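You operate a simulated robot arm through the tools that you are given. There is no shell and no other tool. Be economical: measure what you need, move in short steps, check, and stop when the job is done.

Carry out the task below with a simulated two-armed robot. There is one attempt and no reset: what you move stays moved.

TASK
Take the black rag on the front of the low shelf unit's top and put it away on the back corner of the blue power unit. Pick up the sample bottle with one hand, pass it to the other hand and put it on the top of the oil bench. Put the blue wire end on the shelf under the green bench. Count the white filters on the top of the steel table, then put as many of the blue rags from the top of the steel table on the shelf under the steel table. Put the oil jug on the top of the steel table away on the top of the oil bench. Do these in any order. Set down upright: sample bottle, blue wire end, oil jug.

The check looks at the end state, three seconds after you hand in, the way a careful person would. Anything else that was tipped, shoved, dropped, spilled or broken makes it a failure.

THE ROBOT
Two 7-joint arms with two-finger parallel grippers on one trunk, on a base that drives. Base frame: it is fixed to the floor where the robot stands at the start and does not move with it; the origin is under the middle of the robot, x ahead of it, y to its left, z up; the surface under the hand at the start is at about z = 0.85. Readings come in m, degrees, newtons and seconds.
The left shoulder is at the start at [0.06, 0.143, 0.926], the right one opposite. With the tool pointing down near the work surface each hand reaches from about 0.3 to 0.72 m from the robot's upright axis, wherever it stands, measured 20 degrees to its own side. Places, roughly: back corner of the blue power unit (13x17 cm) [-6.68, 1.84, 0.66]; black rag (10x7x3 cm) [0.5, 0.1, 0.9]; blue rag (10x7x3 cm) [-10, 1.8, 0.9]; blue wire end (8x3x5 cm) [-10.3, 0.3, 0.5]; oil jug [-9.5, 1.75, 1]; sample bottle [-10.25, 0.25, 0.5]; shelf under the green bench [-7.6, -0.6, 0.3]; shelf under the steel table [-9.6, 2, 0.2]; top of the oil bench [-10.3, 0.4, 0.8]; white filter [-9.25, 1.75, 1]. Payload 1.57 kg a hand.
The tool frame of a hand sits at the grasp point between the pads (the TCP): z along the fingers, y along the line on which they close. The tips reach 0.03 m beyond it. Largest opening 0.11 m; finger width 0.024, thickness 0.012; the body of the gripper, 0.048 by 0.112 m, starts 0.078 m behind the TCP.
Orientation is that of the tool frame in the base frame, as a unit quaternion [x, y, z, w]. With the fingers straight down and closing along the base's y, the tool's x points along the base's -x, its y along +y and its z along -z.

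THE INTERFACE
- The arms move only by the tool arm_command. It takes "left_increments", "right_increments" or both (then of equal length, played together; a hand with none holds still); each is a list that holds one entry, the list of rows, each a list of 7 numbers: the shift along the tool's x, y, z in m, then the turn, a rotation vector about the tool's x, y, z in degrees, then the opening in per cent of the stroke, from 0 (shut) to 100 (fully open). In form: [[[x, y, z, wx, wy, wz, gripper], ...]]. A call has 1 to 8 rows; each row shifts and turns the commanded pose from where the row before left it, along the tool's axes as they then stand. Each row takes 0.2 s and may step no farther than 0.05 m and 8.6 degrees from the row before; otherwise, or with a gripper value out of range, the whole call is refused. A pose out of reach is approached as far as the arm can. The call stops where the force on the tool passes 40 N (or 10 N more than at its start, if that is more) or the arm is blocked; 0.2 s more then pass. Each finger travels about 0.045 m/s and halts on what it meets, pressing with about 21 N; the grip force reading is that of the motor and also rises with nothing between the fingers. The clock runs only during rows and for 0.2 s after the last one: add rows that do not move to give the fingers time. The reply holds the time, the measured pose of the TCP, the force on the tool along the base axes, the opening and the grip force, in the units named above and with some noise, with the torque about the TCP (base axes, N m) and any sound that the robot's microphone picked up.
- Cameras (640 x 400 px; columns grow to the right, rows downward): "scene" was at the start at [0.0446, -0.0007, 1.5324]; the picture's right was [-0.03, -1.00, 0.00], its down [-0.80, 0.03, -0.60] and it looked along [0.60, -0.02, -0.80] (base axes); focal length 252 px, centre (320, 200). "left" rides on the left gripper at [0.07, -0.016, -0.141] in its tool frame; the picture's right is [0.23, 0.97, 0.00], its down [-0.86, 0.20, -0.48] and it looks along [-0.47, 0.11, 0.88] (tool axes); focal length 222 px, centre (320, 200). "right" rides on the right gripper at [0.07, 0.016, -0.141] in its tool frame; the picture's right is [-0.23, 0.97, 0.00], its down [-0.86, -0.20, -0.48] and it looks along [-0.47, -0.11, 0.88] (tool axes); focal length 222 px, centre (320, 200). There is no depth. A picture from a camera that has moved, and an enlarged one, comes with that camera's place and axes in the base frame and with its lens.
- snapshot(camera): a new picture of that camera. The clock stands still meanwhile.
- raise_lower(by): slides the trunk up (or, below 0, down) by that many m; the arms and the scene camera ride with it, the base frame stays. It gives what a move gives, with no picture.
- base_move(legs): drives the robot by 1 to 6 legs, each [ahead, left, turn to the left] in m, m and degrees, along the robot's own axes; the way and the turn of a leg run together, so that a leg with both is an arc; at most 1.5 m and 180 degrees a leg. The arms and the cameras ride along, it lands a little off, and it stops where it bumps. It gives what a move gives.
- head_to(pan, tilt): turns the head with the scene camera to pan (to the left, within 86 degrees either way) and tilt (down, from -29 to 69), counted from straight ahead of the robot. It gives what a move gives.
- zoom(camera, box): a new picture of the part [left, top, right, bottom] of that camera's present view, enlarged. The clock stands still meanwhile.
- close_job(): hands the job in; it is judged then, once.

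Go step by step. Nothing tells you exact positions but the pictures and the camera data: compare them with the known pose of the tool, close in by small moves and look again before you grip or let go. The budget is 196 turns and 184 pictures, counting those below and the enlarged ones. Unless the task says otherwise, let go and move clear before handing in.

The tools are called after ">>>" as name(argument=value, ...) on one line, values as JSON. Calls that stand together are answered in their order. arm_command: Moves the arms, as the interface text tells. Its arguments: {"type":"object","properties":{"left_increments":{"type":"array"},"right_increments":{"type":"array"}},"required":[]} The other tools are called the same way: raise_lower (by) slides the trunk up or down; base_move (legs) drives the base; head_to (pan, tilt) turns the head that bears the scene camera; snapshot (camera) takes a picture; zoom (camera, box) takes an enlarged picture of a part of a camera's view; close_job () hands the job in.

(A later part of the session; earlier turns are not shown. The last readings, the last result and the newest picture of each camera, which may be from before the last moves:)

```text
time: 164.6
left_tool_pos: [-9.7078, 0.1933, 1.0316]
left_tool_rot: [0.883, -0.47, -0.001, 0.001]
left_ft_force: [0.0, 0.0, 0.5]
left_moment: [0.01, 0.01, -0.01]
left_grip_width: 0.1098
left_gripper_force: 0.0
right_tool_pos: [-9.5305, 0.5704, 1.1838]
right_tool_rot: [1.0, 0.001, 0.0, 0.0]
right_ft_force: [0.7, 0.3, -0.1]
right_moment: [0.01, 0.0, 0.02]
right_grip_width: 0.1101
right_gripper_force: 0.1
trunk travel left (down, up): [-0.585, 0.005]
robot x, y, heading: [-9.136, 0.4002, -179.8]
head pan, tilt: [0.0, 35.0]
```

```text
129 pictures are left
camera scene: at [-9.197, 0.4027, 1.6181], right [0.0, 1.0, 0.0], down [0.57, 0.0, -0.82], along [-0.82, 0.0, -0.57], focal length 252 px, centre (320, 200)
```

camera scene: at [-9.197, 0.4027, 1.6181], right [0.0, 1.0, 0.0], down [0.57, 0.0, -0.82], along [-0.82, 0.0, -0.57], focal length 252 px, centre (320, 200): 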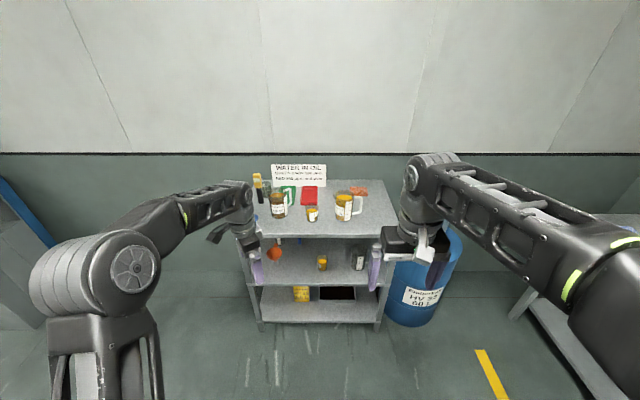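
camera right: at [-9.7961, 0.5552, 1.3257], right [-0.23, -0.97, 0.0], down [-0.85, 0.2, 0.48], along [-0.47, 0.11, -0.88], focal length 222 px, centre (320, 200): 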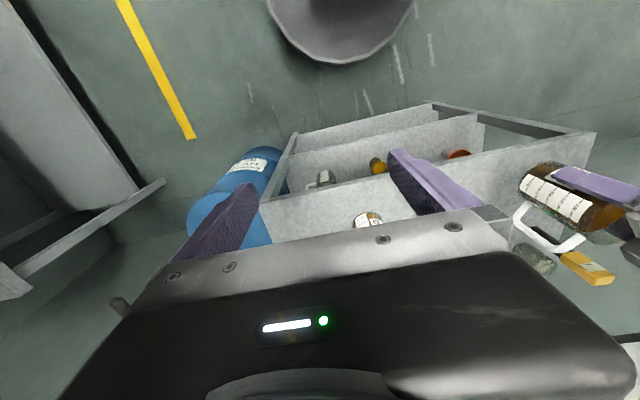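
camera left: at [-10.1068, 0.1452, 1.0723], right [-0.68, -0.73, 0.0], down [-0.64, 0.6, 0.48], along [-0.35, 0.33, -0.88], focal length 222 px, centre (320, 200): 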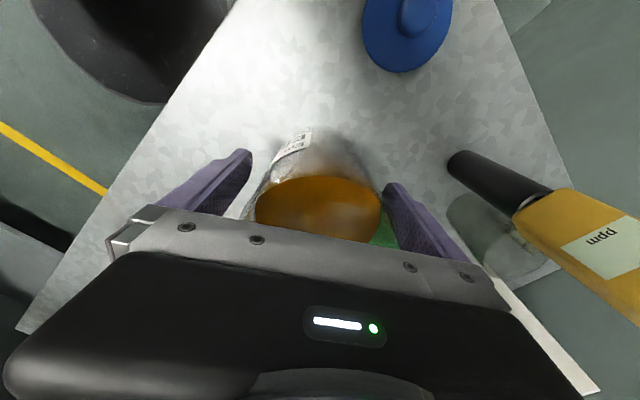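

>>> raise_lower(by=-0.4)

>>> head_to(pan=0, tilt=30)

>>> zoom(camera="scene", box=[200, 120, 440, 270])

>>> snapshot(camera="scene")

```text
time: 168.5
left_tool_pos: [-9.7082, 0.1936, 0.6313]
left_tool_rot: [0.883, -0.469, -0.003, 0.001]
left_ft_force: [0.1, -0.3, 0.2]
left_moment: [0.0, -0.01, -0.02]
left_grip_width: 0.1099
left_gripper_force: 0.0
right_tool_pos: [-9.5299, 0.5694, 0.7841]
right_tool_rot: [1.0, 0.002, 0.0, 0.0]
right_ft_force: [-0.4, 0.4, -0.2]
right_moment: [-0.03, -0.01, 0.0]
right_grip_width: 0.1098
right_gripper_force: 0.2
trunk travel left (down, up): [-0.185, 0.405]
robot x, y, heading: [-9.1389, 0.4014, -179.9]
head pan, tilt: [0.0, 35.0]
```

```text
time: 169.1
left_tool_pos: [-9.7071, 0.1925, 0.6322]
left_tool_rot: [0.883, -0.47, -0.002, 0.001]
left_ft_force: [0.3, 0.3, 0.8]
left_moment: [0.0, -0.01, -0.02]
left_grip_width: 0.1104
left_gripper_force: 0.0
right_tool_pos: [-9.5303, 0.5702, 0.7846]
right_tool_rot: [1.0, 0.002, 0.0, 0.0]
right_ft_force: [0.5, -0.3, 0.4]
right_moment: [0.02, 0.01, 0.05]
right_grip_width: 0.1101
right_gripper_force: 0.0
trunk travel left (down, up): [-0.185, 0.405]
robot x, y, heading: [-9.1344, 0.3978, -180.1]
head pan, tilt: [0.0, 30.0]
```

```text
2.67 times, centred on (320, 195) of scene
camera zoom: at [-9.1992, 0.4028, 1.2259], right [0.0, 1.0, 0.0], down [0.5, 0.0, -0.87], along [-0.87, 0.0, -0.5], focal length 671 px, centre (320, 213)
```

zoom: 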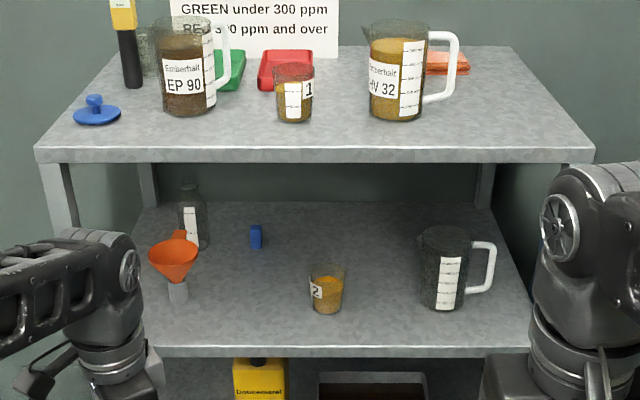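

```text
127 pictures are left
camera scene: at [-9.1992, 0.4028, 1.2259], right [0.0, 1.0, 0.0], down [0.5, 0.0, -0.87], along [-0.87, 0.0, -0.5], focal length 252 px, centre (320, 200)
```

scene: 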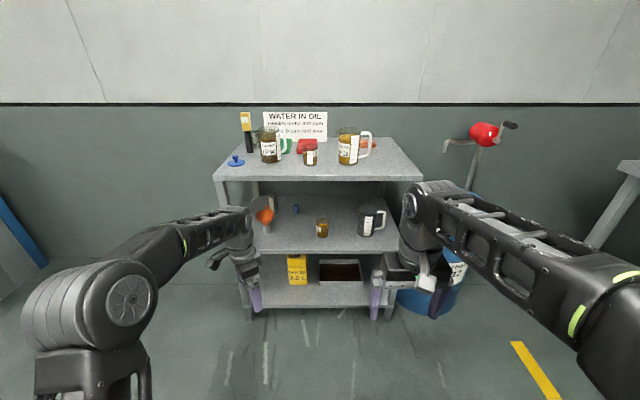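

On the shelf I see a glass bottle with a neck behind the orange funnel, a small blue piece, cup "2" and a dark jug. I zoom to identify them.

>>> zoom(camera="scene", box=[245, 180, 345, 242])

```text
6.40 times, centred on (295, 211) of scene
camera zoom: at [-9.1992, 0.4028, 1.2259], right [0.0, 1.0, 0.0], down [0.5, 0.0, -0.87], along [-0.87, 0.0, -0.5], focal length 1610 px, centre (480, 130)
```

zoom: 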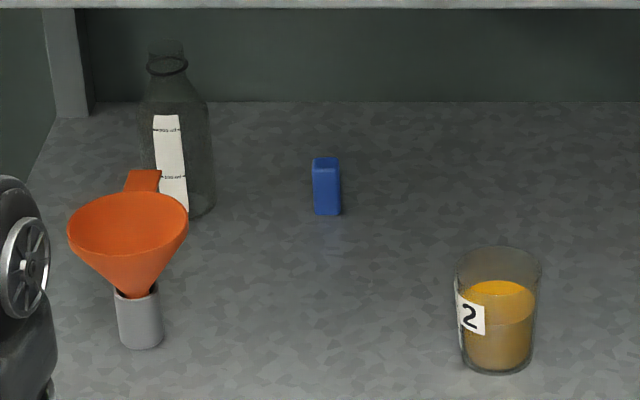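

The necked glass bottle at about (−10.37, 0.15) is the sample bottle; the blue piece at (−10.37, 0.27) is the wire end. The funnel stands in front of the bottle, so I'd like the wrist camera on top when reaching in; I test whether the left wrist can roll that far.

>>> arm_command(left_increments=[[[0, 0, 0, 0, 0, 8.5, 100], [0, 0, 0, 0, 0, 8.5, 100], [0, 0, 0, 0, 0, 8.5, 100], [0, 0, 0, 0, 0, 8.5, 100], [0, 0, 0, 0, 0, 8.5, 100], [0, 0, 0, 0, 0, 8.5, 100], [0, 0, 0, 0, 0, 8.5, 100], [0, 0, 0, 0, 0, 8.5, 100]]])

>>> arm_command(left_increments=[[[0, 0, 0, 0, 0, 8.5, 100], [0, 0, 0, 0, 0, 8.5, 100], [0, 0, 0, 0, 0, 8.5, 100], [0, 0, 0, 0, 0, 8.5, 100], [0, 0, 0, 0, 0, 8.5, 100], [0, 0, 0, 0, 0, 8.5, 100], [0, 0, 0, 0, 0, 5, 100]]])

```text
time: 170.9
left_tool_pos: [-9.7071, 0.1929, 0.6313]
left_tool_rot: [-0.467, 0.884, 0.001, -0.001]
left_ft_force: [0.2, 0.0, 0.3]
left_moment: [-0.01, -0.03, -0.01]
left_grip_width: 0.1098
left_gripper_force: 0.1
right_tool_pos: [-9.5303, 0.5699, 0.784]
right_tool_rot: [1.0, 0.001, 0.0, 0.0]
right_ft_force: [0.4, -0.2, 0.1]
right_moment: [0.0, 0.0, 0.02]
right_grip_width: 0.1099
right_gripper_force: 0.1
trunk travel left (down, up): [-0.185, 0.405]
robot x, y, heading: [-9.1409, 0.404, -179.8]
head pan, tilt: [0.0, 30.0]
```

```text
time: 172.5
left_tool_pos: [-9.7084, 0.1929, 0.6314]
left_tool_rot: [0.002, 1.0, 0.001, -0.002]
left_ft_force: [-0.1, 0.2, 0.6]
left_moment: [0.01, -0.02, 0.01]
left_grip_width: 0.1099
left_gripper_force: 0.1
right_tool_pos: [-9.5311, 0.5699, 0.7838]
right_tool_rot: [1.0, 0.002, 0.0, 0.0]
right_ft_force: [-1.1, 0.3, 0.8]
right_moment: [-0.02, 0.0, 0.0]
right_grip_width: 0.1099
right_gripper_force: 0.0
trunk travel left (down, up): [-0.185, 0.405]
robot x, y, heading: [-9.1391, 0.4001, -179.8]
head pan, tilt: [0.0, 30.0]
```

The wrist rolls fully. Now I pitch the left hand forward to point about 25° below horizontal, and look through its camera.

>>> arm_command(left_increments=[[[0, 0, 0, 0, 8.1, 0, 100], [0, 0, 0, 0, 8.1, 0, 100], [0, 0, 0, 0, 8.1, 0, 100], [0, 0, 0, 0, 8.1, 0, 100], [0, 0, 0, 0, 8.1, 0, 100], [0, 0, 0, 0, 8.1, 0, 100], [0, 0, 0, 0, 8.1, 0, 100], [0, 0, 0, 0, 8.1, 0, 100]]])

>>> snapshot(camera="left")

>>> snapshot(camera="scene")

```text
time: 174.3
left_tool_pos: [-9.706, 0.1928, 0.6309]
left_tool_rot: [-0.001, 0.843, 0.0, -0.538]
left_ft_force: [0.4, -1.4, -0.5]
left_moment: [0.07, 0.04, -0.1]
left_grip_width: 0.1098
left_gripper_force: 0.0
right_tool_pos: [-9.5292, 0.5703, 0.7832]
right_tool_rot: [1.0, 0.002, 0.0, 0.0]
right_ft_force: [-0.5, -0.5, 0.6]
right_moment: [0.07, 0.03, 0.01]
right_grip_width: 0.11
right_gripper_force: 0.1
trunk travel left (down, up): [-0.185, 0.405]
robot x, y, heading: [-9.1349, 0.4024, -180.0]
head pan, tilt: [0.0, 30.0]
```

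```text
125 pictures are left
camera left: at [-9.6079, 0.1752, 0.7534], right [-0.1, 0.97, 0.21], down [0.79, 0.2, -0.57], along [-0.6, 0.11, -0.79], focal length 222 px, centre (320, 200)
```

left: 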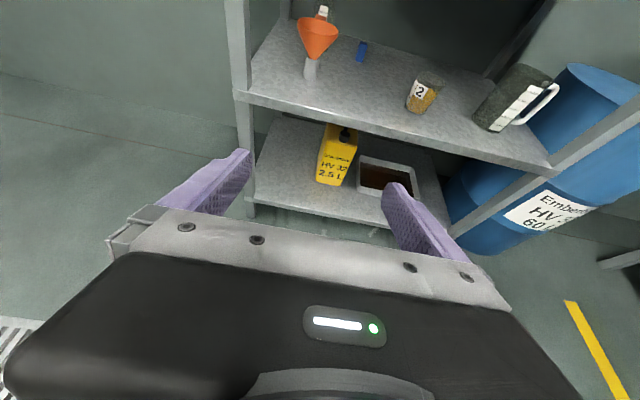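

```text
124 pictures are left
camera scene: at [-9.1989, 0.4019, 1.226], right [0.0, 1.0, 0.0], down [0.5, 0.0, -0.87], along [-0.87, 0.0, -0.5], focal length 252 px, centre (320, 200)
```

scene: 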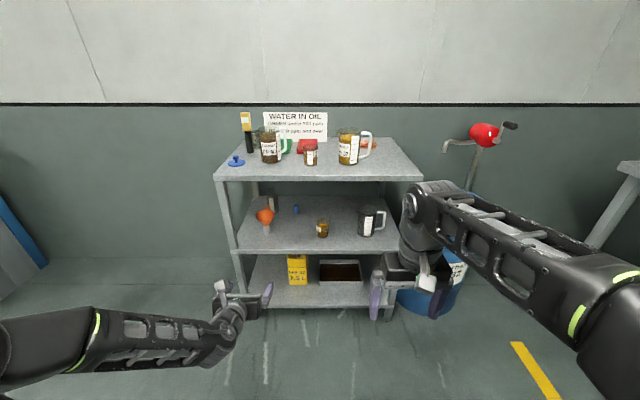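

Good pose. The right hand would meet the bench edge, so I pull it back first, lower the trunk a bit, and then move the left hand into the lane at y ≈ 0.27 in front of the wire end.

>>> arm_command(right_increments=[[[0.03, 0, 0, 0, 0, 0, 100], [0.03, 0, 0, 0, 0, 0, 100], [0.03, 0, 0, 0, 0, 0, 100], [0.03, 0, 0, 0, 0, 0, 100]]])

>>> raise_lower(by=-0.08)

>>> base_move(legs=[[0, -0.08, 0], [0.4, 0, 0]])

>>> snapshot(camera="left")

>>> snapshot(camera="scene")

```text
time: 175.3
left_tool_pos: [-9.7075, 0.1928, 0.6309]
left_tool_rot: [-0.001, 0.843, 0.0, -0.538]
left_ft_force: [-0.9, 0.2, 0.0]
left_moment: [-0.01, 0.01, -0.02]
left_grip_width: 0.1098
left_gripper_force: 0.1
right_tool_pos: [-9.4315, 0.5629, 0.7646]
right_tool_rot: [1.0, 0.001, -0.001, 0.0]
right_ft_force: [-0.2, 0.2, 1.0]
right_moment: [0.0, 0.01, -0.05]
right_grip_width: 0.1102
right_gripper_force: 0.0
right hand out of reach, approached as far as the arm can: row 2, 3, 4
trunk travel left (down, up): [-0.185, 0.405]
robot x, y, heading: [-9.1431, 0.395, -179.9]
head pan, tilt: [0.0, 30.0]
```

```text
time: 176.5
left_tool_pos: [-9.7077, 0.1923, 0.5515]
left_tool_rot: [0.0, 0.843, 0.001, -0.538]
left_ft_force: [-0.5, -0.8, 0.0]
left_moment: [0.02, 0.01, 0.01]
left_grip_width: 0.11
left_gripper_force: 0.0
right_tool_pos: [-9.4316, 0.5629, 0.6848]
right_tool_rot: [1.0, 0.002, -0.001, -0.001]
right_ft_force: [-1.3, 1.0, -0.4]
right_moment: [0.0, 0.02, 0.01]
right_grip_width: 0.11
right_gripper_force: 0.1
trunk travel left (down, up): [-0.105, 0.485]
robot x, y, heading: [-9.1393, 0.4021, -179.6]
head pan, tilt: [0.0, 30.0]
```

```text
time: 179.6
left_tool_pos: [-10.1062, 0.2685, 0.5504]
left_tool_rot: [-0.001, 0.843, 0.0, -0.538]
left_ft_force: [-0.3, 0.2, 0.0]
left_moment: [-0.02, -0.02, 0.0]
left_grip_width: 0.11
left_gripper_force: 0.1
right_tool_pos: [-9.8318, 0.6412, 0.6843]
right_tool_rot: [1.0, 0.002, 0.001, 0.0]
right_ft_force: [-0.3, 0.4, 0.3]
right_moment: [0.0, -0.03, -0.02]
right_grip_width: 0.1098
right_gripper_force: 0.1
trunk travel left (down, up): [-0.105, 0.485]
robot x, y, heading: [-9.5345, 0.4791, -179.7]
head pan, tilt: [0.0, 30.0]
```

```text
123 pictures are left
camera left: at [-10.007, 0.2526, 0.6741], right [-0.1, 0.97, 0.21], down [0.79, 0.2, -0.57], along [-0.6, 0.11, -0.79], focal length 222 px, centre (320, 200)
```

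left: 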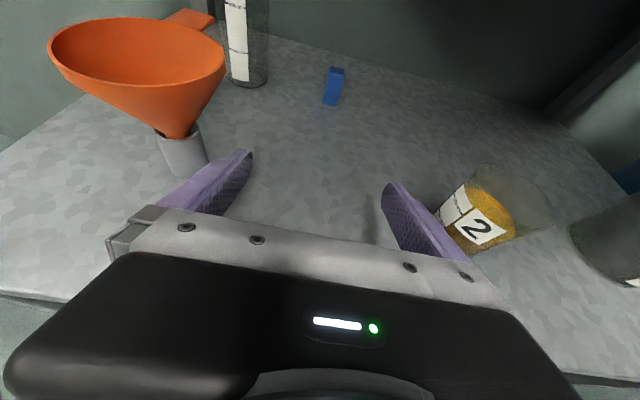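

```text
122 pictures are left
camera scene: at [-9.5985, 0.4807, 1.146], right [-0.01, 1.0, 0.0], down [0.5, 0.0, -0.87], along [-0.87, 0.0, -0.5], focal length 252 px, centre (320, 200)
```

scene: 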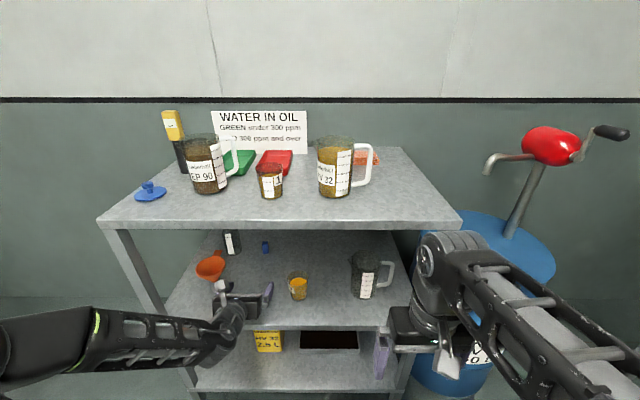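

>>> zoom(camera="left", box=[220, 20, 440, 157])

```text
2.91 times, centred on (330, 88) of left
camera zoom: at [-10.007, 0.2526, 0.6741], right [-0.1, 0.97, 0.21], down [0.79, 0.2, -0.57], along [-0.6, 0.11, -0.79], focal length 646 px, centre (291, 524)
```

zoom: 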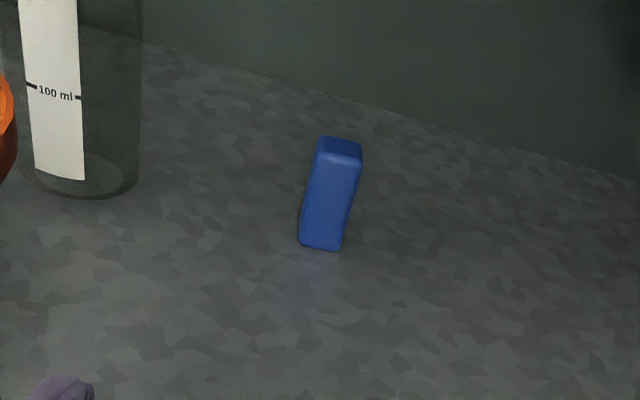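

The wire end is a small blue block, about 2.6 cm square and 5 cm tall, at (−10.37, 0.28). I advance most of the way and look.

>>> arm_command(left_increments=[[[0.012, 0.002, 0.042, 0, 0, 0, 100], [0.012, 0.002, 0.042, 0, 0, 0, 100], [0.012, 0.002, 0.042, 0, 0, 0, 100], [0.012, 0.002, 0.042, 0, 0, 0, 70], [0.012, 0.002, 0.03, 0, 0, 0, 70]]])

>>> snapshot(camera="left")

>>> zoom(camera="scene", box=[90, 180, 410, 380])

```text
time: 180.8
left_tool_pos: [-10.3098, 0.2788, 0.523]
left_tool_rot: [-0.001, 0.843, 0.0, -0.538]
left_ft_force: [7.7, 0.8, 7.6]
left_moment: [-0.29, 0.09, 0.27]
left_grip_width: 0.076
left_gripper_force: 0.1
right_tool_pos: [-9.8296, 0.6401, 0.6848]
right_tool_rot: [1.0, 0.003, -0.002, 0.001]
right_ft_force: [-0.9, -0.4, 0.4]
right_moment: [-0.01, 0.03, -0.02]
right_grip_width: 0.1102
right_gripper_force: 0.0
trunk travel left (down, up): [-0.105, 0.485]
robot x, y, heading: [-9.5387, 0.4798, -179.7]
head pan, tilt: [0.0, 30.0]
```

```text
120 pictures are left
camera left: at [-10.2112, 0.2619, 0.6461], right [-0.1, 0.97, 0.21], down [0.79, 0.2, -0.58], along [-0.6, 0.11, -0.79], focal length 222 px, centre (320, 200)
```

left: 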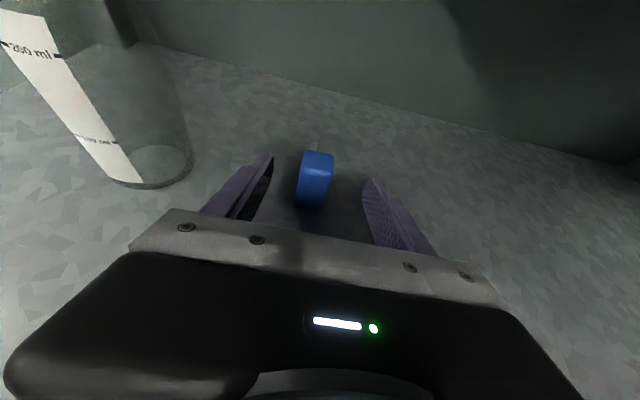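

```text
2.00 times, centred on (250, 280) of scene
camera zoom: at [-9.5976, 0.4808, 1.1461], right [-0.01, 1.0, 0.0], down [0.5, 0.0, -0.87], along [-0.87, -0.01, -0.5], focal length 503 px, centre (460, 40)
```

zoom: 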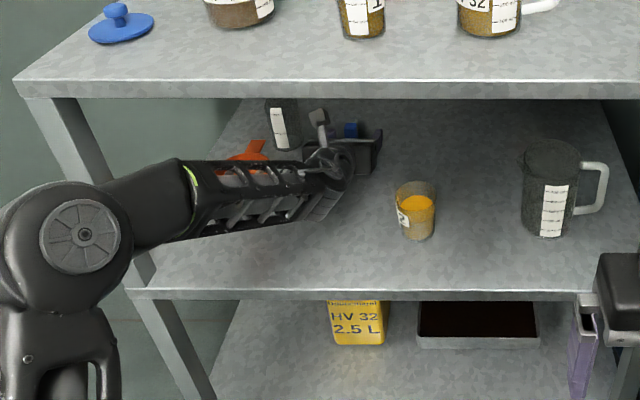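

The fingertips are brushing the shelf, so the shelf is at z ≈ 0.495 and the block at x ≈ −10.33. I raise slightly, move in 2 cm, and close.

>>> arm_command(left_increments=[[[0.008, 0, 0, 0, 0, 0, 70], [0.008, -0.003, 0.014, 0, 0, 0, 70], [0, 0, 0, 0, 0, 0, 70]]])

>>> snapshot(camera="left")

```text
time: 181.6
left_tool_pos: [-10.3294, 0.2759, 0.5298]
left_tool_rot: [-0.002, 0.843, 0.0, -0.538]
left_ft_force: [0.6, 0.1, 0.4]
left_moment: [0.04, -0.01, 0.0]
left_grip_width: 0.0768
left_gripper_force: 0.0
right_tool_pos: [-9.8322, 0.6404, 0.6848]
right_tool_rot: [1.0, 0.003, 0.0, 0.0]
right_ft_force: [0.0, 0.5, 0.6]
right_moment: [0.0, 0.05, -0.01]
right_grip_width: 0.1101
right_gripper_force: 0.1
trunk travel left (down, up): [-0.105, 0.485]
robot x, y, heading: [-9.5372, 0.4774, -180.0]
head pan, tilt: [0.0, 30.0]
```

```text
118 pictures are left
camera left: at [-10.2312, 0.2591, 0.6532], right [-0.1, 0.97, 0.21], down [0.79, 0.2, -0.57], along [-0.6, 0.11, -0.79], focal length 222 px, centre (320, 200)
```

left: 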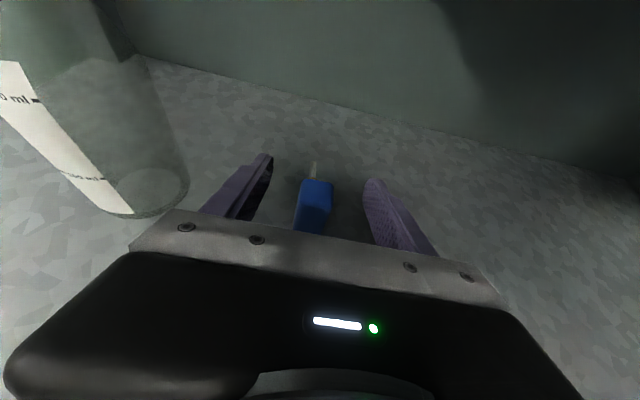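

The block with a small pin at its back is the wire end, now between the pads. I close and lift slightly.

>>> arm_command(left_increments=[[[0, 0, 0, 0, 0, 0, 20], [0, 0, 0, 0, 0, 0, 0], [0, 0, 0, 0, 0, 0, 0], [0, 0, 0, 0, 0, 0, 0], [0, 0, 0, 0, 0, 0, 0], [0, 0, 0, 0, 0, 0, 0]]])

>>> arm_command(left_increments=[[[0.012, 0, -0.006, 0, 0, 0, 0], [0.015, 0, -0.007, 0, 0, 0, 0], [0, 0, 0, 0, 0, 0, 0]]])

>>> snapshot(camera="left")

```text
time: 183.0
left_tool_pos: [-10.3292, 0.2758, 0.5309]
left_tool_rot: [-0.002, 0.843, 0.0, -0.538]
left_ft_force: [0.1, 0.1, -0.4]
left_moment: [-0.01, -0.03, 0.01]
left_grip_width: 0.0216
left_gripper_force: 20.8
right_tool_pos: [-9.8306, 0.6401, 0.6843]
right_tool_rot: [1.0, 0.002, -0.001, 0.0]
right_ft_force: [-0.1, 0.0, -0.4]
right_moment: [-0.01, 0.01, 0.03]
right_grip_width: 0.1099
right_gripper_force: 0.1
trunk travel left (down, up): [-0.105, 0.485]
robot x, y, heading: [-9.5377, 0.4828, -179.8]
head pan, tilt: [0.0, 30.0]
```

```text
time: 183.8
left_tool_pos: [-10.3294, 0.2753, 0.5614]
left_tool_rot: [-0.001, 0.843, 0.001, -0.538]
left_ft_force: [-1.0, -0.7, -0.5]
left_moment: [-0.03, 0.02, 0.0]
left_grip_width: 0.0215
left_gripper_force: 21.2
right_tool_pos: [-9.832, 0.6411, 0.6839]
right_tool_rot: [1.0, 0.003, 0.0, 0.0]
right_ft_force: [-0.1, 0.6, -0.9]
right_moment: [0.0, 0.0, -0.04]
right_grip_width: 0.1101
right_gripper_force: 0.0
trunk travel left (down, up): [-0.105, 0.485]
robot x, y, heading: [-9.5408, 0.4785, -179.9]
head pan, tilt: [0.0, 30.0]
```

```text
117 pictures are left
camera left: at [-10.2308, 0.2585, 0.6837], right [-0.1, 0.97, 0.21], down [0.79, 0.2, -0.57], along [-0.6, 0.11, -0.79], focal length 222 px, centre (320, 200)
```

left: 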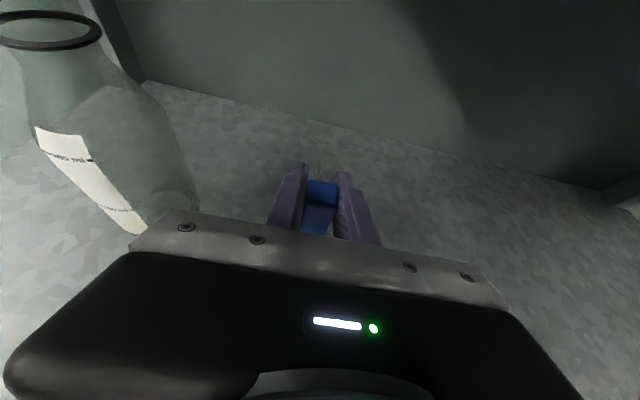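

Held. I back out of the shelf, fold the left hand in, and drive to the green bench.

>>> base_move(legs=[[-0.55, 0, 0]])

>>> arm_command(left_increments=[[[-0.02, 0, -0.04, 0, 0, 0, 0], [-0.02, 0, -0.04, 0, 0, 0, 0], [-0.02, 0, -0.04, 0, 0, 0, 0], [-0.02, 0, -0.04, 0, 0, 0, 0], [-0.01, 0, -0.03, 0, 0, 0, 0]]])

>>> base_move(legs=[[-1.1, 0, 0], [0, -0.25, 0], [0, 0, 90]])

>>> head_to(pan=0, tilt=25)

>>> snapshot(camera="scene")

>>> snapshot(camera="left")

```text
time: 187.0
left_tool_pos: [-9.7771, 0.2805, 0.5619]
left_tool_rot: [0.001, 0.843, 0.001, -0.538]
left_ft_force: [0.3, 0.2, -0.6]
left_moment: [0.01, 0.02, -0.03]
left_grip_width: 0.0214
left_gripper_force: 21.7
right_tool_pos: [-9.2756, 0.6427, 0.6835]
right_tool_rot: [1.0, 0.001, 0.0, 0.0]
right_ft_force: [-0.4, -0.1, -1.2]
right_moment: [0.0, -0.01, -0.04]
right_grip_width: 0.1102
right_gripper_force: 0.0
trunk travel left (down, up): [-0.105, 0.485]
robot x, y, heading: [-8.9841, 0.48, 180.1]
head pan, tilt: [0.0, 30.0]
```

```text
time: 188.2
left_tool_pos: [-9.5657, 0.2799, 0.5598]
left_tool_rot: [0.001, 0.843, 0.002, -0.537]
left_ft_force: [0.6, 0.0, -1.8]
left_moment: [0.01, -0.01, 0.0]
left_grip_width: 0.0211
left_gripper_force: 20.7
right_tool_pos: [-9.2755, 0.6435, 0.6842]
right_tool_rot: [1.0, 0.0, 0.001, 0.0]
right_ft_force: [0.2, 0.3, -1.2]
right_moment: [0.0, 0.01, 0.03]
right_grip_width: 0.1099
right_gripper_force: 0.2
trunk travel left (down, up): [-0.105, 0.485]
robot x, y, heading: [-8.9805, 0.4842, 180.1]
head pan, tilt: [0.0, 30.0]
```

```text
time: 199.2
left_tool_pos: [-7.6716, 0.1533, 0.5614]
left_tool_rot: [0.596, -0.596, 0.38, 0.381]
left_ft_force: [-0.4, 0.0, -0.5]
left_moment: [0.01, 0.0, 0.02]
left_grip_width: 0.0214
left_gripper_force: 21.5
right_tool_pos: [-8.0353, 0.4427, 0.6843]
right_tool_rot: [0.706, 0.709, 0.001, 0.0]
right_ft_force: [0.5, -0.2, -0.2]
right_moment: [0.0, 0.0, 0.0]
right_grip_width: 0.1101
right_gripper_force: 0.0
trunk travel left (down, up): [-0.105, 0.485]
robot x, y, heading: [-7.8727, 0.7348, -89.7]
head pan, tilt: [0.0, 30.0]
```

```text
time: 199.8
left_tool_pos: [-7.671, 0.1527, 0.5613]
left_tool_rot: [-0.595, 0.596, -0.38, -0.382]
left_ft_force: [-0.2, -0.2, -0.4]
left_moment: [0.0, -0.01, 0.04]
left_grip_width: 0.0212
left_gripper_force: 21.2
right_tool_pos: [-8.0357, 0.4411, 0.6853]
right_tool_rot: [0.706, 0.708, 0.0, 0.0]
right_ft_force: [-0.4, 0.4, 0.4]
right_moment: [-0.01, -0.03, -0.01]
right_grip_width: 0.11
right_gripper_force: 0.0
trunk travel left (down, up): [-0.105, 0.485]
robot x, y, heading: [-7.8736, 0.735, -89.8]
head pan, tilt: [0.0, 25.0]
```

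```text
116 pictures are left
camera scene: at [-7.873, 0.6737, 1.1539], right [-1.0, 0.0, 0.0], down [0.0, 0.42, -0.91], along [0.0, -0.91, -0.42], focal length 252 px, centre (320, 200)
```

scene: 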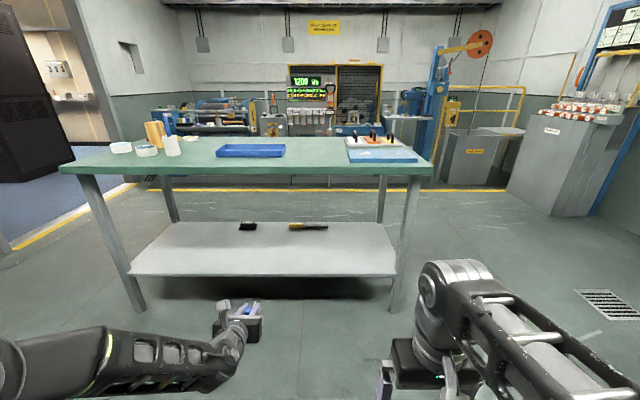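

```text
115 pictures are left
camera left: at [-7.655, 0.2512, 0.6831], right [-0.97, -0.1, 0.21], down [-0.2, 0.79, -0.57], along [-0.11, -0.6, -0.79], focal length 222 px, centre (320, 200)
```

left: 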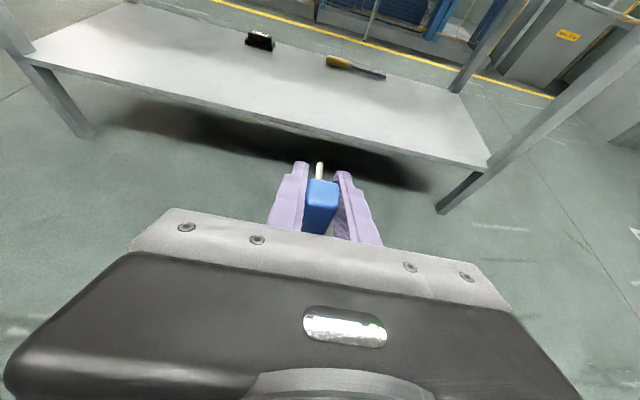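

The shelf front edge is around y ≈ −0.28, z ≈ 0.30, with plenty of free room in front. I lower, drive up and look.

>>> raise_lower(by=-0.1)

>>> base_move(legs=[[0.38, 0, 0]])

>>> arm_command(left_increments=[[[0.01, 0, 0.04, 0, 0, 0, 0], [0.01, 0, 0.04, 0, 0, 0, 0], [0.01, 0, 0.04, 0, 0, 0, 0], [0.0, 0, 0.04, 0, 0, 0, 0], [0.0, 0, 0.03, 0, 0, 0, 0]]])

>>> snapshot(camera="left")

>>> snapshot(camera="scene")

```text
time: 201.1
left_tool_pos: [-7.6718, 0.1529, 0.4605]
left_tool_rot: [0.597, -0.594, 0.381, 0.381]
left_ft_force: [0.0, -0.3, -0.5]
left_moment: [0.02, 0.01, 0.02]
left_grip_width: 0.0213
left_gripper_force: 22.0
right_tool_pos: [-8.0355, 0.442, 0.584]
right_tool_rot: [0.706, 0.708, 0.0, 0.0]
right_ft_force: [-1.0, 0.6, -0.7]
right_moment: [-0.02, 0.0, 0.0]
right_grip_width: 0.1099
right_gripper_force: 0.0
trunk travel left (down, up): [-0.005, 0.585]
robot x, y, heading: [-7.8775, 0.7346, -89.8]
head pan, tilt: [0.0, 25.0]
```

```text
time: 203.5
left_tool_pos: [-7.6675, -0.2248, 0.4608]
left_tool_rot: [0.597, -0.595, 0.381, 0.38]
left_ft_force: [0.2, -0.2, -1.1]
left_moment: [0.02, -0.01, -0.02]
left_grip_width: 0.0214
left_gripper_force: 21.2
right_tool_pos: [-8.0335, 0.0616, 0.5838]
right_tool_rot: [0.704, 0.71, 0.0, 0.0]
right_ft_force: [-0.1, 0.5, 0.6]
right_moment: [0.01, -0.01, -0.01]
right_grip_width: 0.1101
right_gripper_force: 0.0
trunk travel left (down, up): [-0.005, 0.585]
robot x, y, heading: [-7.8745, 0.3553, -89.6]
head pan, tilt: [0.0, 25.0]
```

```text
time: 204.7
left_tool_pos: [-7.6672, -0.4117, 0.4072]
left_tool_rot: [0.598, -0.594, 0.381, 0.38]
left_ft_force: [-0.9, 0.0, 0.1]
left_moment: [0.01, -0.02, 0.0]
left_grip_width: 0.0214
left_gripper_force: 20.9
right_tool_pos: [-8.033, 0.0622, 0.5859]
right_tool_rot: [0.704, 0.71, 0.0, 0.0]
right_ft_force: [-0.7, 0.0, 0.8]
right_moment: [-0.06, -0.01, 0.02]
right_grip_width: 0.1099
right_gripper_force: 0.1
trunk travel left (down, up): [-0.005, 0.585]
robot x, y, heading: [-7.8719, 0.3584, -89.6]
head pan, tilt: [0.0, 25.0]
```

```text
114 pictures are left
camera left: at [-7.6513, -0.3128, 0.5305], right [-0.97, -0.1, 0.21], down [-0.2, 0.79, -0.57], along [-0.11, -0.6, -0.79], focal length 222 px, centre (320, 200)
```

left: 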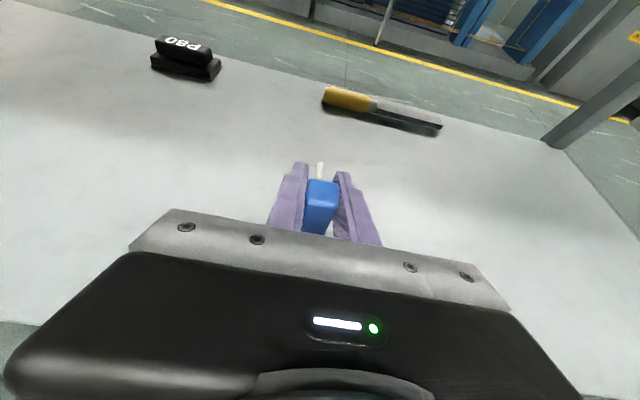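

```text
113 pictures are left
camera scene: at [-7.8712, 0.2945, 1.054], right [-1.0, -0.01, 0.0], down [0.0, 0.42, -0.91], along [0.01, -0.91, -0.42], focal length 252 px, centre (320, 200)
```

scene: 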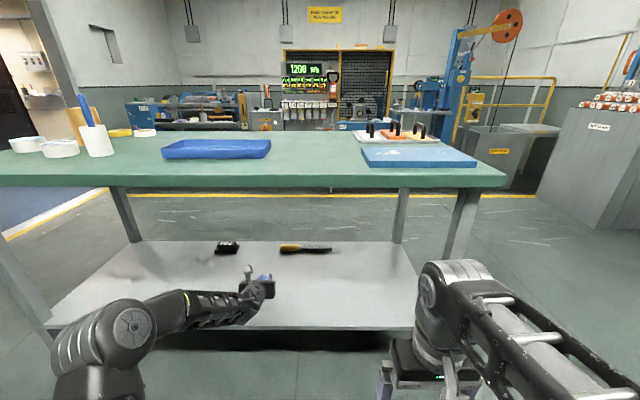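

Over free shelf space. I lower straight down in steps until contact.

>>> arm_command(left_increments=[[[-0.018, 0, 0.0084, 0, 0, 0, 0], [-0.018, 0, 0.0084, 0, 0, 0, 0], [-0.009, 0, 0.0042, 0, 0, 0, 0], [-0.0045, 0, 0.0021, 0, 0, 0, 0], [0, 0, 0, 0, 0, 0, 0]]])

>>> snapshot(camera="left")

```text
time: 205.9
left_tool_pos: [-7.6673, -0.4101, 0.3523]
left_tool_rot: [0.598, -0.595, 0.381, 0.379]
left_ft_force: [0.0, -0.7, 0.0]
left_moment: [-0.01, 0.03, -0.01]
left_grip_width: 0.0217
left_gripper_force: 21.3
right_tool_pos: [-8.0336, 0.0629, 0.584]
right_tool_rot: [0.705, 0.71, 0.0, -0.001]
right_ft_force: [-0.3, -0.7, 0.3]
right_moment: [0.03, -0.01, 0.0]
right_grip_width: 0.11
right_gripper_force: 0.2
trunk travel left (down, up): [-0.005, 0.585]
robot x, y, heading: [-7.8701, 0.355, -89.4]
head pan, tilt: [0.0, 25.0]
```

```text
112 pictures are left
camera left: at [-7.6512, -0.3127, 0.4755], right [-0.97, -0.1, 0.21], down [-0.2, 0.79, -0.57], along [-0.11, -0.6, -0.79], focal length 222 px, centre (320, 200)
```

left: 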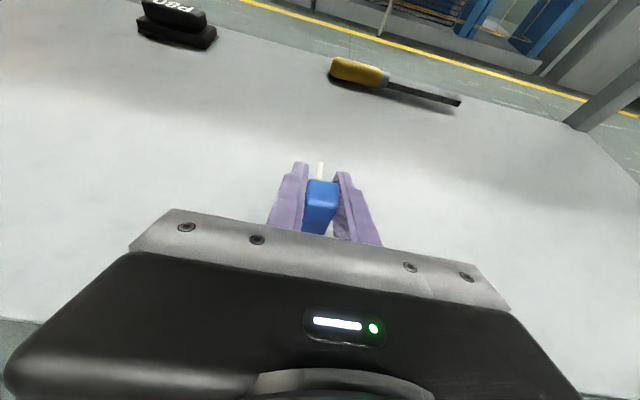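

>>> arm_command(left_increments=[[[-0.0045, 0, 0.0021, 0, 0, 0, 0], [0, 0, 0, 0, 0, 0, 0], [-0.0036, 0, 0.0017, 0, 0, 0, 0], [0, 0, 0, 0, 0, 0, 0]]])

```text
time: 206.9
left_tool_pos: [-7.668, -0.4103, 0.3445]
left_tool_rot: [0.597, -0.595, 0.38, 0.38]
left_ft_force: [-0.3, 0.1, -0.4]
left_moment: [0.01, 0.02, -0.01]
left_grip_width: 0.0212
left_gripper_force: 20.9
right_tool_pos: [-8.0332, 0.0626, 0.5838]
right_tool_rot: [0.705, 0.709, 0.0, 0.0]
right_ft_force: [0.7, -0.5, 0.2]
right_moment: [0.01, -0.01, 0.02]
right_grip_width: 0.1098
right_gripper_force: 0.0
trunk travel left (down, up): [-0.005, 0.585]
robot x, y, heading: [-7.8725, 0.3555, -89.8]
head pan, tilt: [0.0, 25.0]
```

Still free air; continuing down in 3 mm steps.

>>> arm_command(left_increments=[[[-0.0027, 0, 0.0013, 0, 0, 0, 0], [0, 0, 0, 0, 0, 0, 0], [-0.0027, 0, 0.0013, 0, 0, 0, 0], [0, 0, 0, 0, 0, 0, 0], [-0.0027, 0, 0.0013, 0, 0, 0, 0], [0, 0, 0, 0, 0, 0, 0]]])

```text
time: 208.3
left_tool_pos: [-7.668, -0.412, 0.3343]
left_tool_rot: [0.597, -0.595, 0.381, 0.38]
left_ft_force: [-0.3, 0.0, -0.6]
left_moment: [0.02, -0.03, 0.01]
left_grip_width: 0.0212
left_gripper_force: 21.3
right_tool_pos: [-8.033, 0.0624, 0.5846]
right_tool_rot: [0.705, 0.71, 0.0, 0.0]
right_ft_force: [-0.1, 0.6, 0.0]
right_moment: [-0.06, 0.03, 0.01]
right_grip_width: 0.11
right_gripper_force: 0.0
trunk travel left (down, up): [-0.005, 0.585]
robot x, y, heading: [-7.8703, 0.3582, -89.7]
head pan, tilt: [0.0, 25.0]
```

>>> arm_command(left_increments=[[[-0.0027, 0, 0.0013, 0, 0, 0, 0], [0, 0, 0, 0, 0, 0, 0], [-0.0027, 0, 0.0013, 0, 0, 0, 0], [0, 0, 0, 0, 0, 0, 0]]])

>>> snapshot(camera="left")

```text
time: 209.3
left_tool_pos: [-7.6676, -0.4116, 0.333]
left_tool_rot: [0.598, -0.596, 0.379, 0.38]
left_ft_force: [0.1, -0.4, -0.8]
left_moment: [0.01, -0.01, -0.01]
left_grip_width: 0.0212
left_gripper_force: 21.3
left hand out of reach, approached as far as the arm can: row 3
right_tool_pos: [-8.033, 0.0621, 0.5839]
right_tool_rot: [0.705, 0.709, 0.001, 0.001]
right_ft_force: [0.7, -0.2, -0.6]
right_moment: [-0.02, 0.01, -0.02]
right_grip_width: 0.1101
right_gripper_force: 0.0
trunk travel left (down, up): [-0.005, 0.585]
robot x, y, heading: [-7.8741, 0.354, -89.7]
head pan, tilt: [0.0, 25.0]
```

```text
111 pictures are left
camera left: at [-7.6518, -0.3131, 0.4551], right [-0.97, -0.1, 0.21], down [-0.2, 0.8, -0.57], along [-0.11, -0.6, -0.79], focal length 222 px, centre (320, 200)
```

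left: 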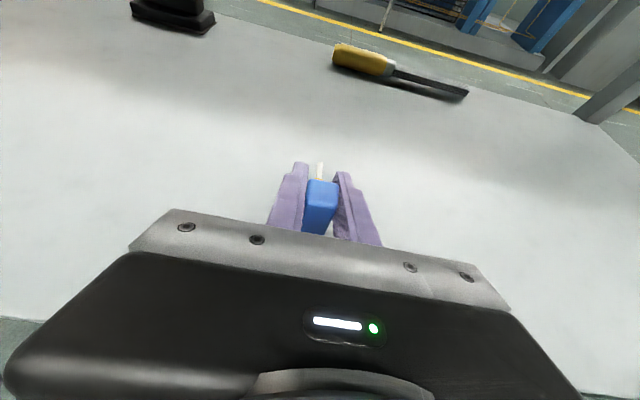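

The arm hit a reach limit in this pose. I extend a bit farther forward and try lowering there.

>>> arm_command(left_increments=[[[0.021, 0, 0.045, 0, 0, 0, 0], [0.013, 0, 0.027, 0, 0, 0, 0], [-0.0036, 0, 0.0017, 0, 0, 0, 0], [0, 0, 0, 0, 0, 0, 0], [-0.0036, 0, 0.0017, 0, 0, 0, 0], [0, 0, 0, 0, 0, 0, 0]]])

```text
time: 210.7
left_tool_pos: [-7.6687, -0.4909, 0.3249]
left_tool_rot: [0.597, -0.595, 0.38, 0.38]
left_ft_force: [1.0, 0.4, -0.4]
left_moment: [-0.01, -0.03, -0.02]
left_grip_width: 0.0211
left_gripper_force: 20.8
right_tool_pos: [-8.033, 0.0624, 0.5844]
right_tool_rot: [0.705, 0.71, 0.001, 0.0]
right_ft_force: [0.4, -0.1, -0.2]
right_moment: [-0.01, 0.0, 0.03]
right_grip_width: 0.11
right_gripper_force: 0.1
trunk travel left (down, up): [-0.005, 0.585]
robot x, y, heading: [-7.8721, 0.3561, -89.8]
head pan, tilt: [0.0, 25.0]
```

>>> arm_command(left_increments=[[[-0.0036, 0, 0.0017, 0, 0, 0, 0], [0, 0, 0, 0, 0, 0, 0], [-0.0036, 0, 0.0017, 0, 0, 0, 0], [0, 0, 0, 0, 0, 0, 0], [-0.0036, 0, 0.0017, 0, 0, 0, 0], [0, 0, 0, 0, 0, 0, 0]]])

```text
time: 212.1
left_tool_pos: [-7.668, -0.4909, 0.3119]
left_tool_rot: [0.597, -0.596, 0.38, 0.381]
left_ft_force: [-0.3, 0.2, -0.9]
left_moment: [-0.02, -0.02, -0.03]
left_grip_width: 0.0214
left_gripper_force: 20.6
right_tool_pos: [-8.0315, 0.0621, 0.5844]
right_tool_rot: [0.704, 0.71, 0.0, -0.001]
right_ft_force: [-0.3, 0.0, 0.2]
right_moment: [-0.01, -0.03, 0.0]
right_grip_width: 0.1101
right_gripper_force: 0.0
trunk travel left (down, up): [-0.005, 0.585]
robot x, y, heading: [-7.874, 0.3549, -90.0]
head pan, tilt: [0.0, 25.0]
```

>>> zoom(camera="scene", box=[200, 230, 320, 305])

```text
5.33 times, centred on (260, 268) of scene
camera zoom: at [-7.8712, 0.2943, 1.0539], right [-1.0, -0.01, 0.0], down [0.0, 0.42, -0.91], along [0.01, -0.91, -0.42], focal length 1342 px, centre (640, -160)
```

zoom: 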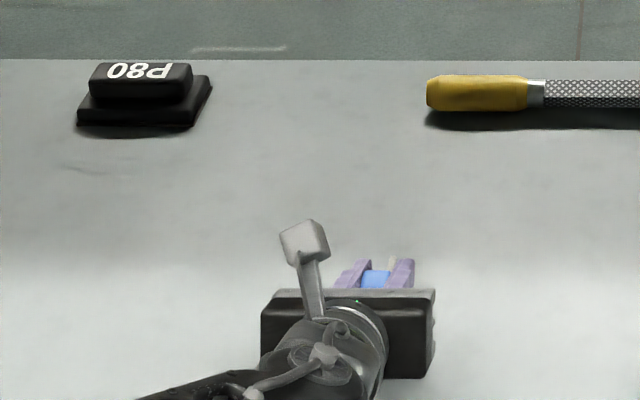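

>>> arm_command(left_increments=[[[-0.0027, 0, 0.0013, 0, 0, 0, 0], [0, 0, 0, 0, 0, 0, 0], [-0.0027, 0, 0.0013, 0, 0, 0, 0], [0, 0, 0, 0, 0, 0, 0], [-0.0027, 0, 0.0013, 0, 0, 0, 0], [0, 0, 0, 0, 0, 0, 0]]])

```text
time: 213.5
left_tool_pos: [-7.6677, -0.491, 0.3075]
left_tool_rot: [0.597, -0.594, 0.382, 0.381]
left_ft_force: [-1.7, -2.1, 19.3]
left_moment: [0.06, -0.01, -0.01]
left_grip_width: 0.0212
left_gripper_force: 21.2
right_tool_pos: [-8.0328, 0.0621, 0.5835]
right_tool_rot: [0.705, 0.71, -0.001, 0.0]
right_ft_force: [-0.2, -0.2, 0.0]
right_moment: [0.01, -0.01, 0.0]
right_grip_width: 0.1101
right_gripper_force: 0.1
trunk travel left (down, up): [-0.005, 0.585]
robot x, y, heading: [-7.873, 0.3531, -89.8]
head pan, tilt: [0.0, 25.0]
```

Contact. I relax the pressure, open, and withdraw along the tool axis.

>>> arm_command(left_increments=[[[0.0027, 0, -0.0013, 0, 0, 0, 0], [0, 0, 0, 0, 0, 0, 0], [0, 0, 0, 0, 0, 0, 40], [0, 0, 0, 0, 0, 0, 60], [0, 0, 0, 0, 0, 0, 60], [0, 0, 0, 0, 0, 0, 60]]])

>>> arm_command(left_increments=[[[0, 0, -0.02, 0, 0, 0, 60], [0, 0, -0.03, 0, 0, 0, 60], [0, 0, -0.04, 0, 0, 0, 60]]])

>>> snapshot(camera="left")

```text
time: 214.9
left_tool_pos: [-7.6693, -0.49, 0.3075]
left_tool_rot: [0.598, -0.595, 0.38, 0.38]
left_ft_force: [0.5, -0.1, 0.0]
left_moment: [0.01, -0.03, -0.02]
left_grip_width: 0.0659
left_gripper_force: 0.0
right_tool_pos: [-8.033, 0.0632, 0.5831]
right_tool_rot: [0.705, 0.709, 0.0, 0.0]
right_ft_force: [-0.9, -0.1, 0.1]
right_moment: [-0.01, -0.02, -0.03]
right_grip_width: 0.1103
right_gripper_force: 0.1
trunk travel left (down, up): [-0.005, 0.585]
robot x, y, heading: [-7.8746, 0.3525, -89.8]
head pan, tilt: [0.0, 25.0]
```

```text
time: 215.7
left_tool_pos: [-7.6684, -0.4093, 0.3456]
left_tool_rot: [0.596, -0.596, 0.38, 0.381]
left_ft_force: [-0.6, -0.4, -0.7]
left_moment: [-0.02, 0.03, 0.06]
left_grip_width: 0.0659
left_gripper_force: 0.0
right_tool_pos: [-8.0342, 0.0628, 0.5837]
right_tool_rot: [0.706, 0.709, 0.001, 0.0]
right_ft_force: [-0.9, 0.0, 0.1]
right_moment: [-0.01, -0.03, 0.0]
right_grip_width: 0.1097
right_gripper_force: 0.0
trunk travel left (down, up): [-0.005, 0.585]
robot x, y, heading: [-7.8691, 0.359, -89.6]
head pan, tilt: [0.0, 25.0]
```

```text
109 pictures are left
camera left: at [-7.6526, -0.3109, 0.4675], right [-0.97, -0.1, 0.21], down [-0.2, 0.79, -0.57], along [-0.11, -0.6, -0.79], focal length 222 px, centre (320, 200)
```

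left: 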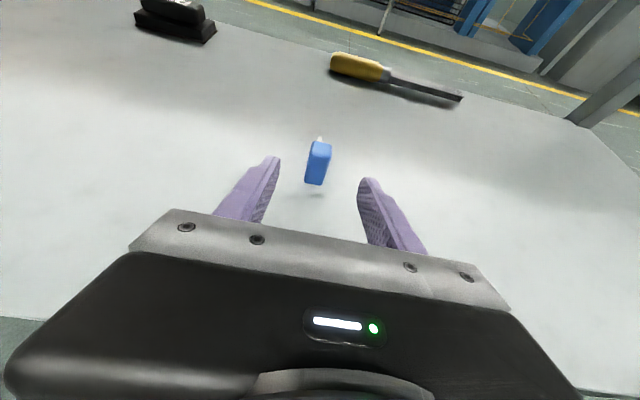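

>>> zoom(camera="left", box=[260, 110, 380, 220])

```text
3.64 times, centred on (320, 165) of left
camera zoom: at [-7.6526, -0.3109, 0.4675], right [-0.97, -0.1, 0.21], down [-0.2, 0.79, -0.57], along [-0.11, -0.6, -0.79], focal length 808 px, centre (320, 327)
```

zoom: 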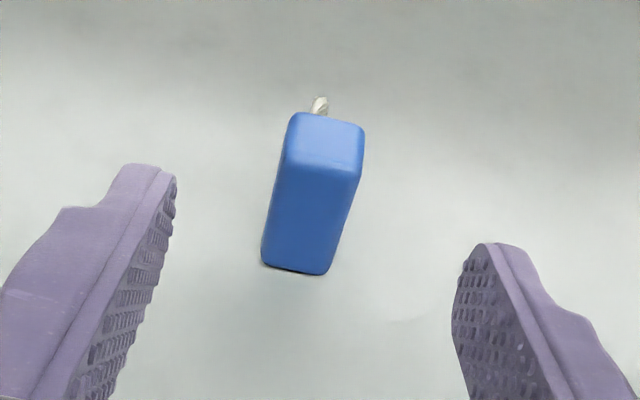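

The wire end stands upright on the shelf. Next is the sample bottle: I back off, raise the trunk a bit, return the left hand to vertical, and shape the right hand to reach in pitched forward and yawed 45° to the left (clearing the funnel).

>>> base_move(legs=[[-0.5, 0, 0]])

>>> raise_lower(by=0.17)

>>> arm_command(left_increments=[[[0, 0, 0, 0, -8.1, 0, 100], [0, 0, 0, 0, -8.1, 0, 100], [0, 0, 0, 0, -8.1, 0, 100], [0, 0, 0, 0, -8.1, 0, 100], [0, 0, 0, 0, -8.1, 0, 100], [0, 0, 0, 0, -8.1, 0, 100], [0, 0, 0, 0, -8.1, 0, 100], [0, 0, 0, 0, -8.1, 0, 100]]], right_increments=[[[-0.05, 0, 0, 0, 0, 0, 100], [-0.05, 0, 0, 0, 0, 0, 100], [-0.05, 0, 0, 0, 0, 0, 100], [-0.05, 0, 0, 0, 0, 0, 100], [-0.05, 0, 0, 0, 0, 0, 100], [0, 0, 0, 0, 0, -7.5, 100], [0, 0, 0, 0, 0, -7.5, 100], [0, 0, 0, 0, 0, -7.5, 100]]])

>>> arm_command(right_increments=[[[0, 0, 0, 0, 0, -7.5, 100], [0, 0, 0, 0, 0, -7.5, 100], [0, 0, 0, 0, 0, -7.5, 100], [0, 0, 0, 0, -8.1, 0, 100], [0, 0, 0, 0, -8.1, 0, 100], [0, 0, 0, 0, -8.1, 0, 100], [0, 0, 0, 0, -8.1, 0, 100], [0, 0, 0, 0, -8.1, 0, 100]]])

>>> arm_command(right_increments=[[[0, 0, 0, 0, -8.1, 0, 100], [0, 0, 0, 0, -8.1, 0, 100], [0, 0, 0, 0, -8.1, 0, 100]]])

>>> snapshot(camera="scene")

```text
time: 218.7
left_tool_pos: [-7.671, 0.0892, 0.3441]
left_tool_rot: [0.597, -0.595, 0.38, 0.381]
left_ft_force: [-0.4, -0.4, 0.3]
left_moment: [0.01, 0.0, 0.01]
left_grip_width: 0.0662
left_gripper_force: 0.2
right_tool_pos: [-8.0353, 0.5601, 0.5847]
right_tool_rot: [0.705, 0.709, 0.0, -0.001]
right_ft_force: [-0.7, 0.4, 0.4]
right_moment: [-0.02, 0.06, 0.01]
right_grip_width: 0.1101
right_gripper_force: 0.0
trunk travel left (down, up): [-0.005, 0.585]
robot x, y, heading: [-7.8748, 0.8518, -89.8]
head pan, tilt: [0.0, 25.0]
```

```text
time: 220.6
left_tool_pos: [-7.6708, 0.0881, 0.5148]
left_tool_rot: [0.597, -0.595, 0.381, 0.381]
left_ft_force: [0.0, -0.1, -0.5]
left_moment: [0.04, 0.02, 0.01]
left_grip_width: 0.0658
left_gripper_force: 0.0
right_tool_pos: [-8.0355, 0.5601, 0.7545]
right_tool_rot: [0.705, 0.709, 0.0, 0.0]
right_ft_force: [0.1, 0.7, 1.2]
right_moment: [0.01, -0.02, 0.0]
right_grip_width: 0.11
right_gripper_force: 0.0
trunk travel left (down, up): [-0.175, 0.415]
robot x, y, heading: [-7.8774, 0.8519, -89.5]
head pan, tilt: [0.0, 25.0]
```

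```text
time: 222.4
left_tool_pos: [-7.6733, 0.1393, 0.5028]
left_tool_rot: [0.708, -0.706, 0.017, 0.018]
left_ft_force: [0.6, 0.0, 0.0]
left_moment: [-0.03, 0.03, -0.01]
left_grip_width: 0.11
left_gripper_force: 0.1
left hand out of reach, approached as far as the arm can: row 7, 8
right_tool_pos: [-8.0337, 0.3413, 0.7539]
right_tool_rot: [0.552, 0.834, -0.001, 0.0]
right_ft_force: [0.1, -0.2, 0.2]
right_moment: [0.0, -0.04, 0.0]
right_grip_width: 0.1102
right_gripper_force: 0.0
right hand out of reach, approached as far as the arm can: row 5
trunk travel left (down, up): [-0.175, 0.415]
robot x, y, heading: [-7.8703, 0.8542, -89.8]
head pan, tilt: [0.0, 25.0]
```

```text
time: 224.2
left_tool_pos: [-7.6728, 0.1383, 0.5021]
left_tool_rot: [0.708, -0.705, 0.018, 0.019]
left_ft_force: [-0.2, -0.7, -0.7]
left_moment: [-0.02, 0.0, -0.05]
left_grip_width: 0.11
left_gripper_force: 0.0
right_tool_pos: [-8.0346, 0.3402, 0.7523]
right_tool_rot: [0.356, 0.868, -0.131, 0.321]
right_ft_force: [-0.2, -0.3, -1.2]
right_moment: [0.01, 0.01, 0.0]
right_grip_width: 0.1098
right_gripper_force: 0.2
trunk travel left (down, up): [-0.175, 0.415]
robot x, y, heading: [-7.8747, 0.8528, -89.6]
head pan, tilt: [0.0, 25.0]
```

```text
time: 225.0
left_tool_pos: [-7.6726, 0.1388, 0.5031]
left_tool_rot: [0.708, -0.706, 0.018, 0.02]
left_ft_force: [-0.4, 0.1, -0.4]
left_moment: [0.03, 0.03, 0.04]
left_grip_width: 0.1098
left_gripper_force: 0.0
right_tool_pos: [-8.0347, 0.3404, 0.7542]
right_tool_rot: [0.321, 0.78, -0.204, 0.497]
right_ft_force: [0.2, 0.6, -0.3]
right_moment: [0.01, 0.01, -0.01]
right_grip_width: 0.1098
right_gripper_force: 0.2
trunk travel left (down, up): [-0.175, 0.415]
robot x, y, heading: [-7.8759, 0.8526, -90.0]
head pan, tilt: [0.0, 25.0]
```

```text
107 pictures are left
camera scene: at [-7.8739, 0.7921, 1.2239], right [-1.0, -0.01, 0.0], down [0.0, 0.42, -0.91], along [0.01, -0.91, -0.42], focal length 252 px, centre (320, 200)
```

scene: 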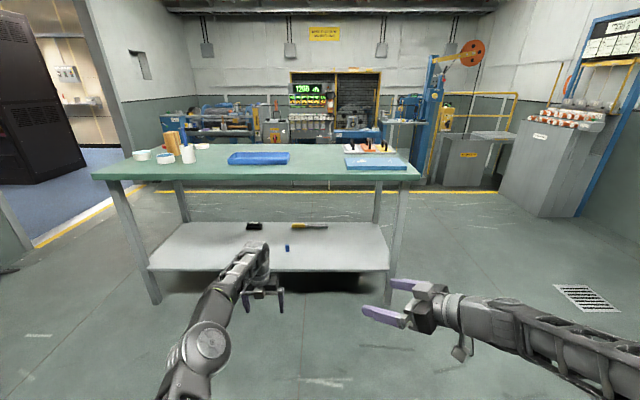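

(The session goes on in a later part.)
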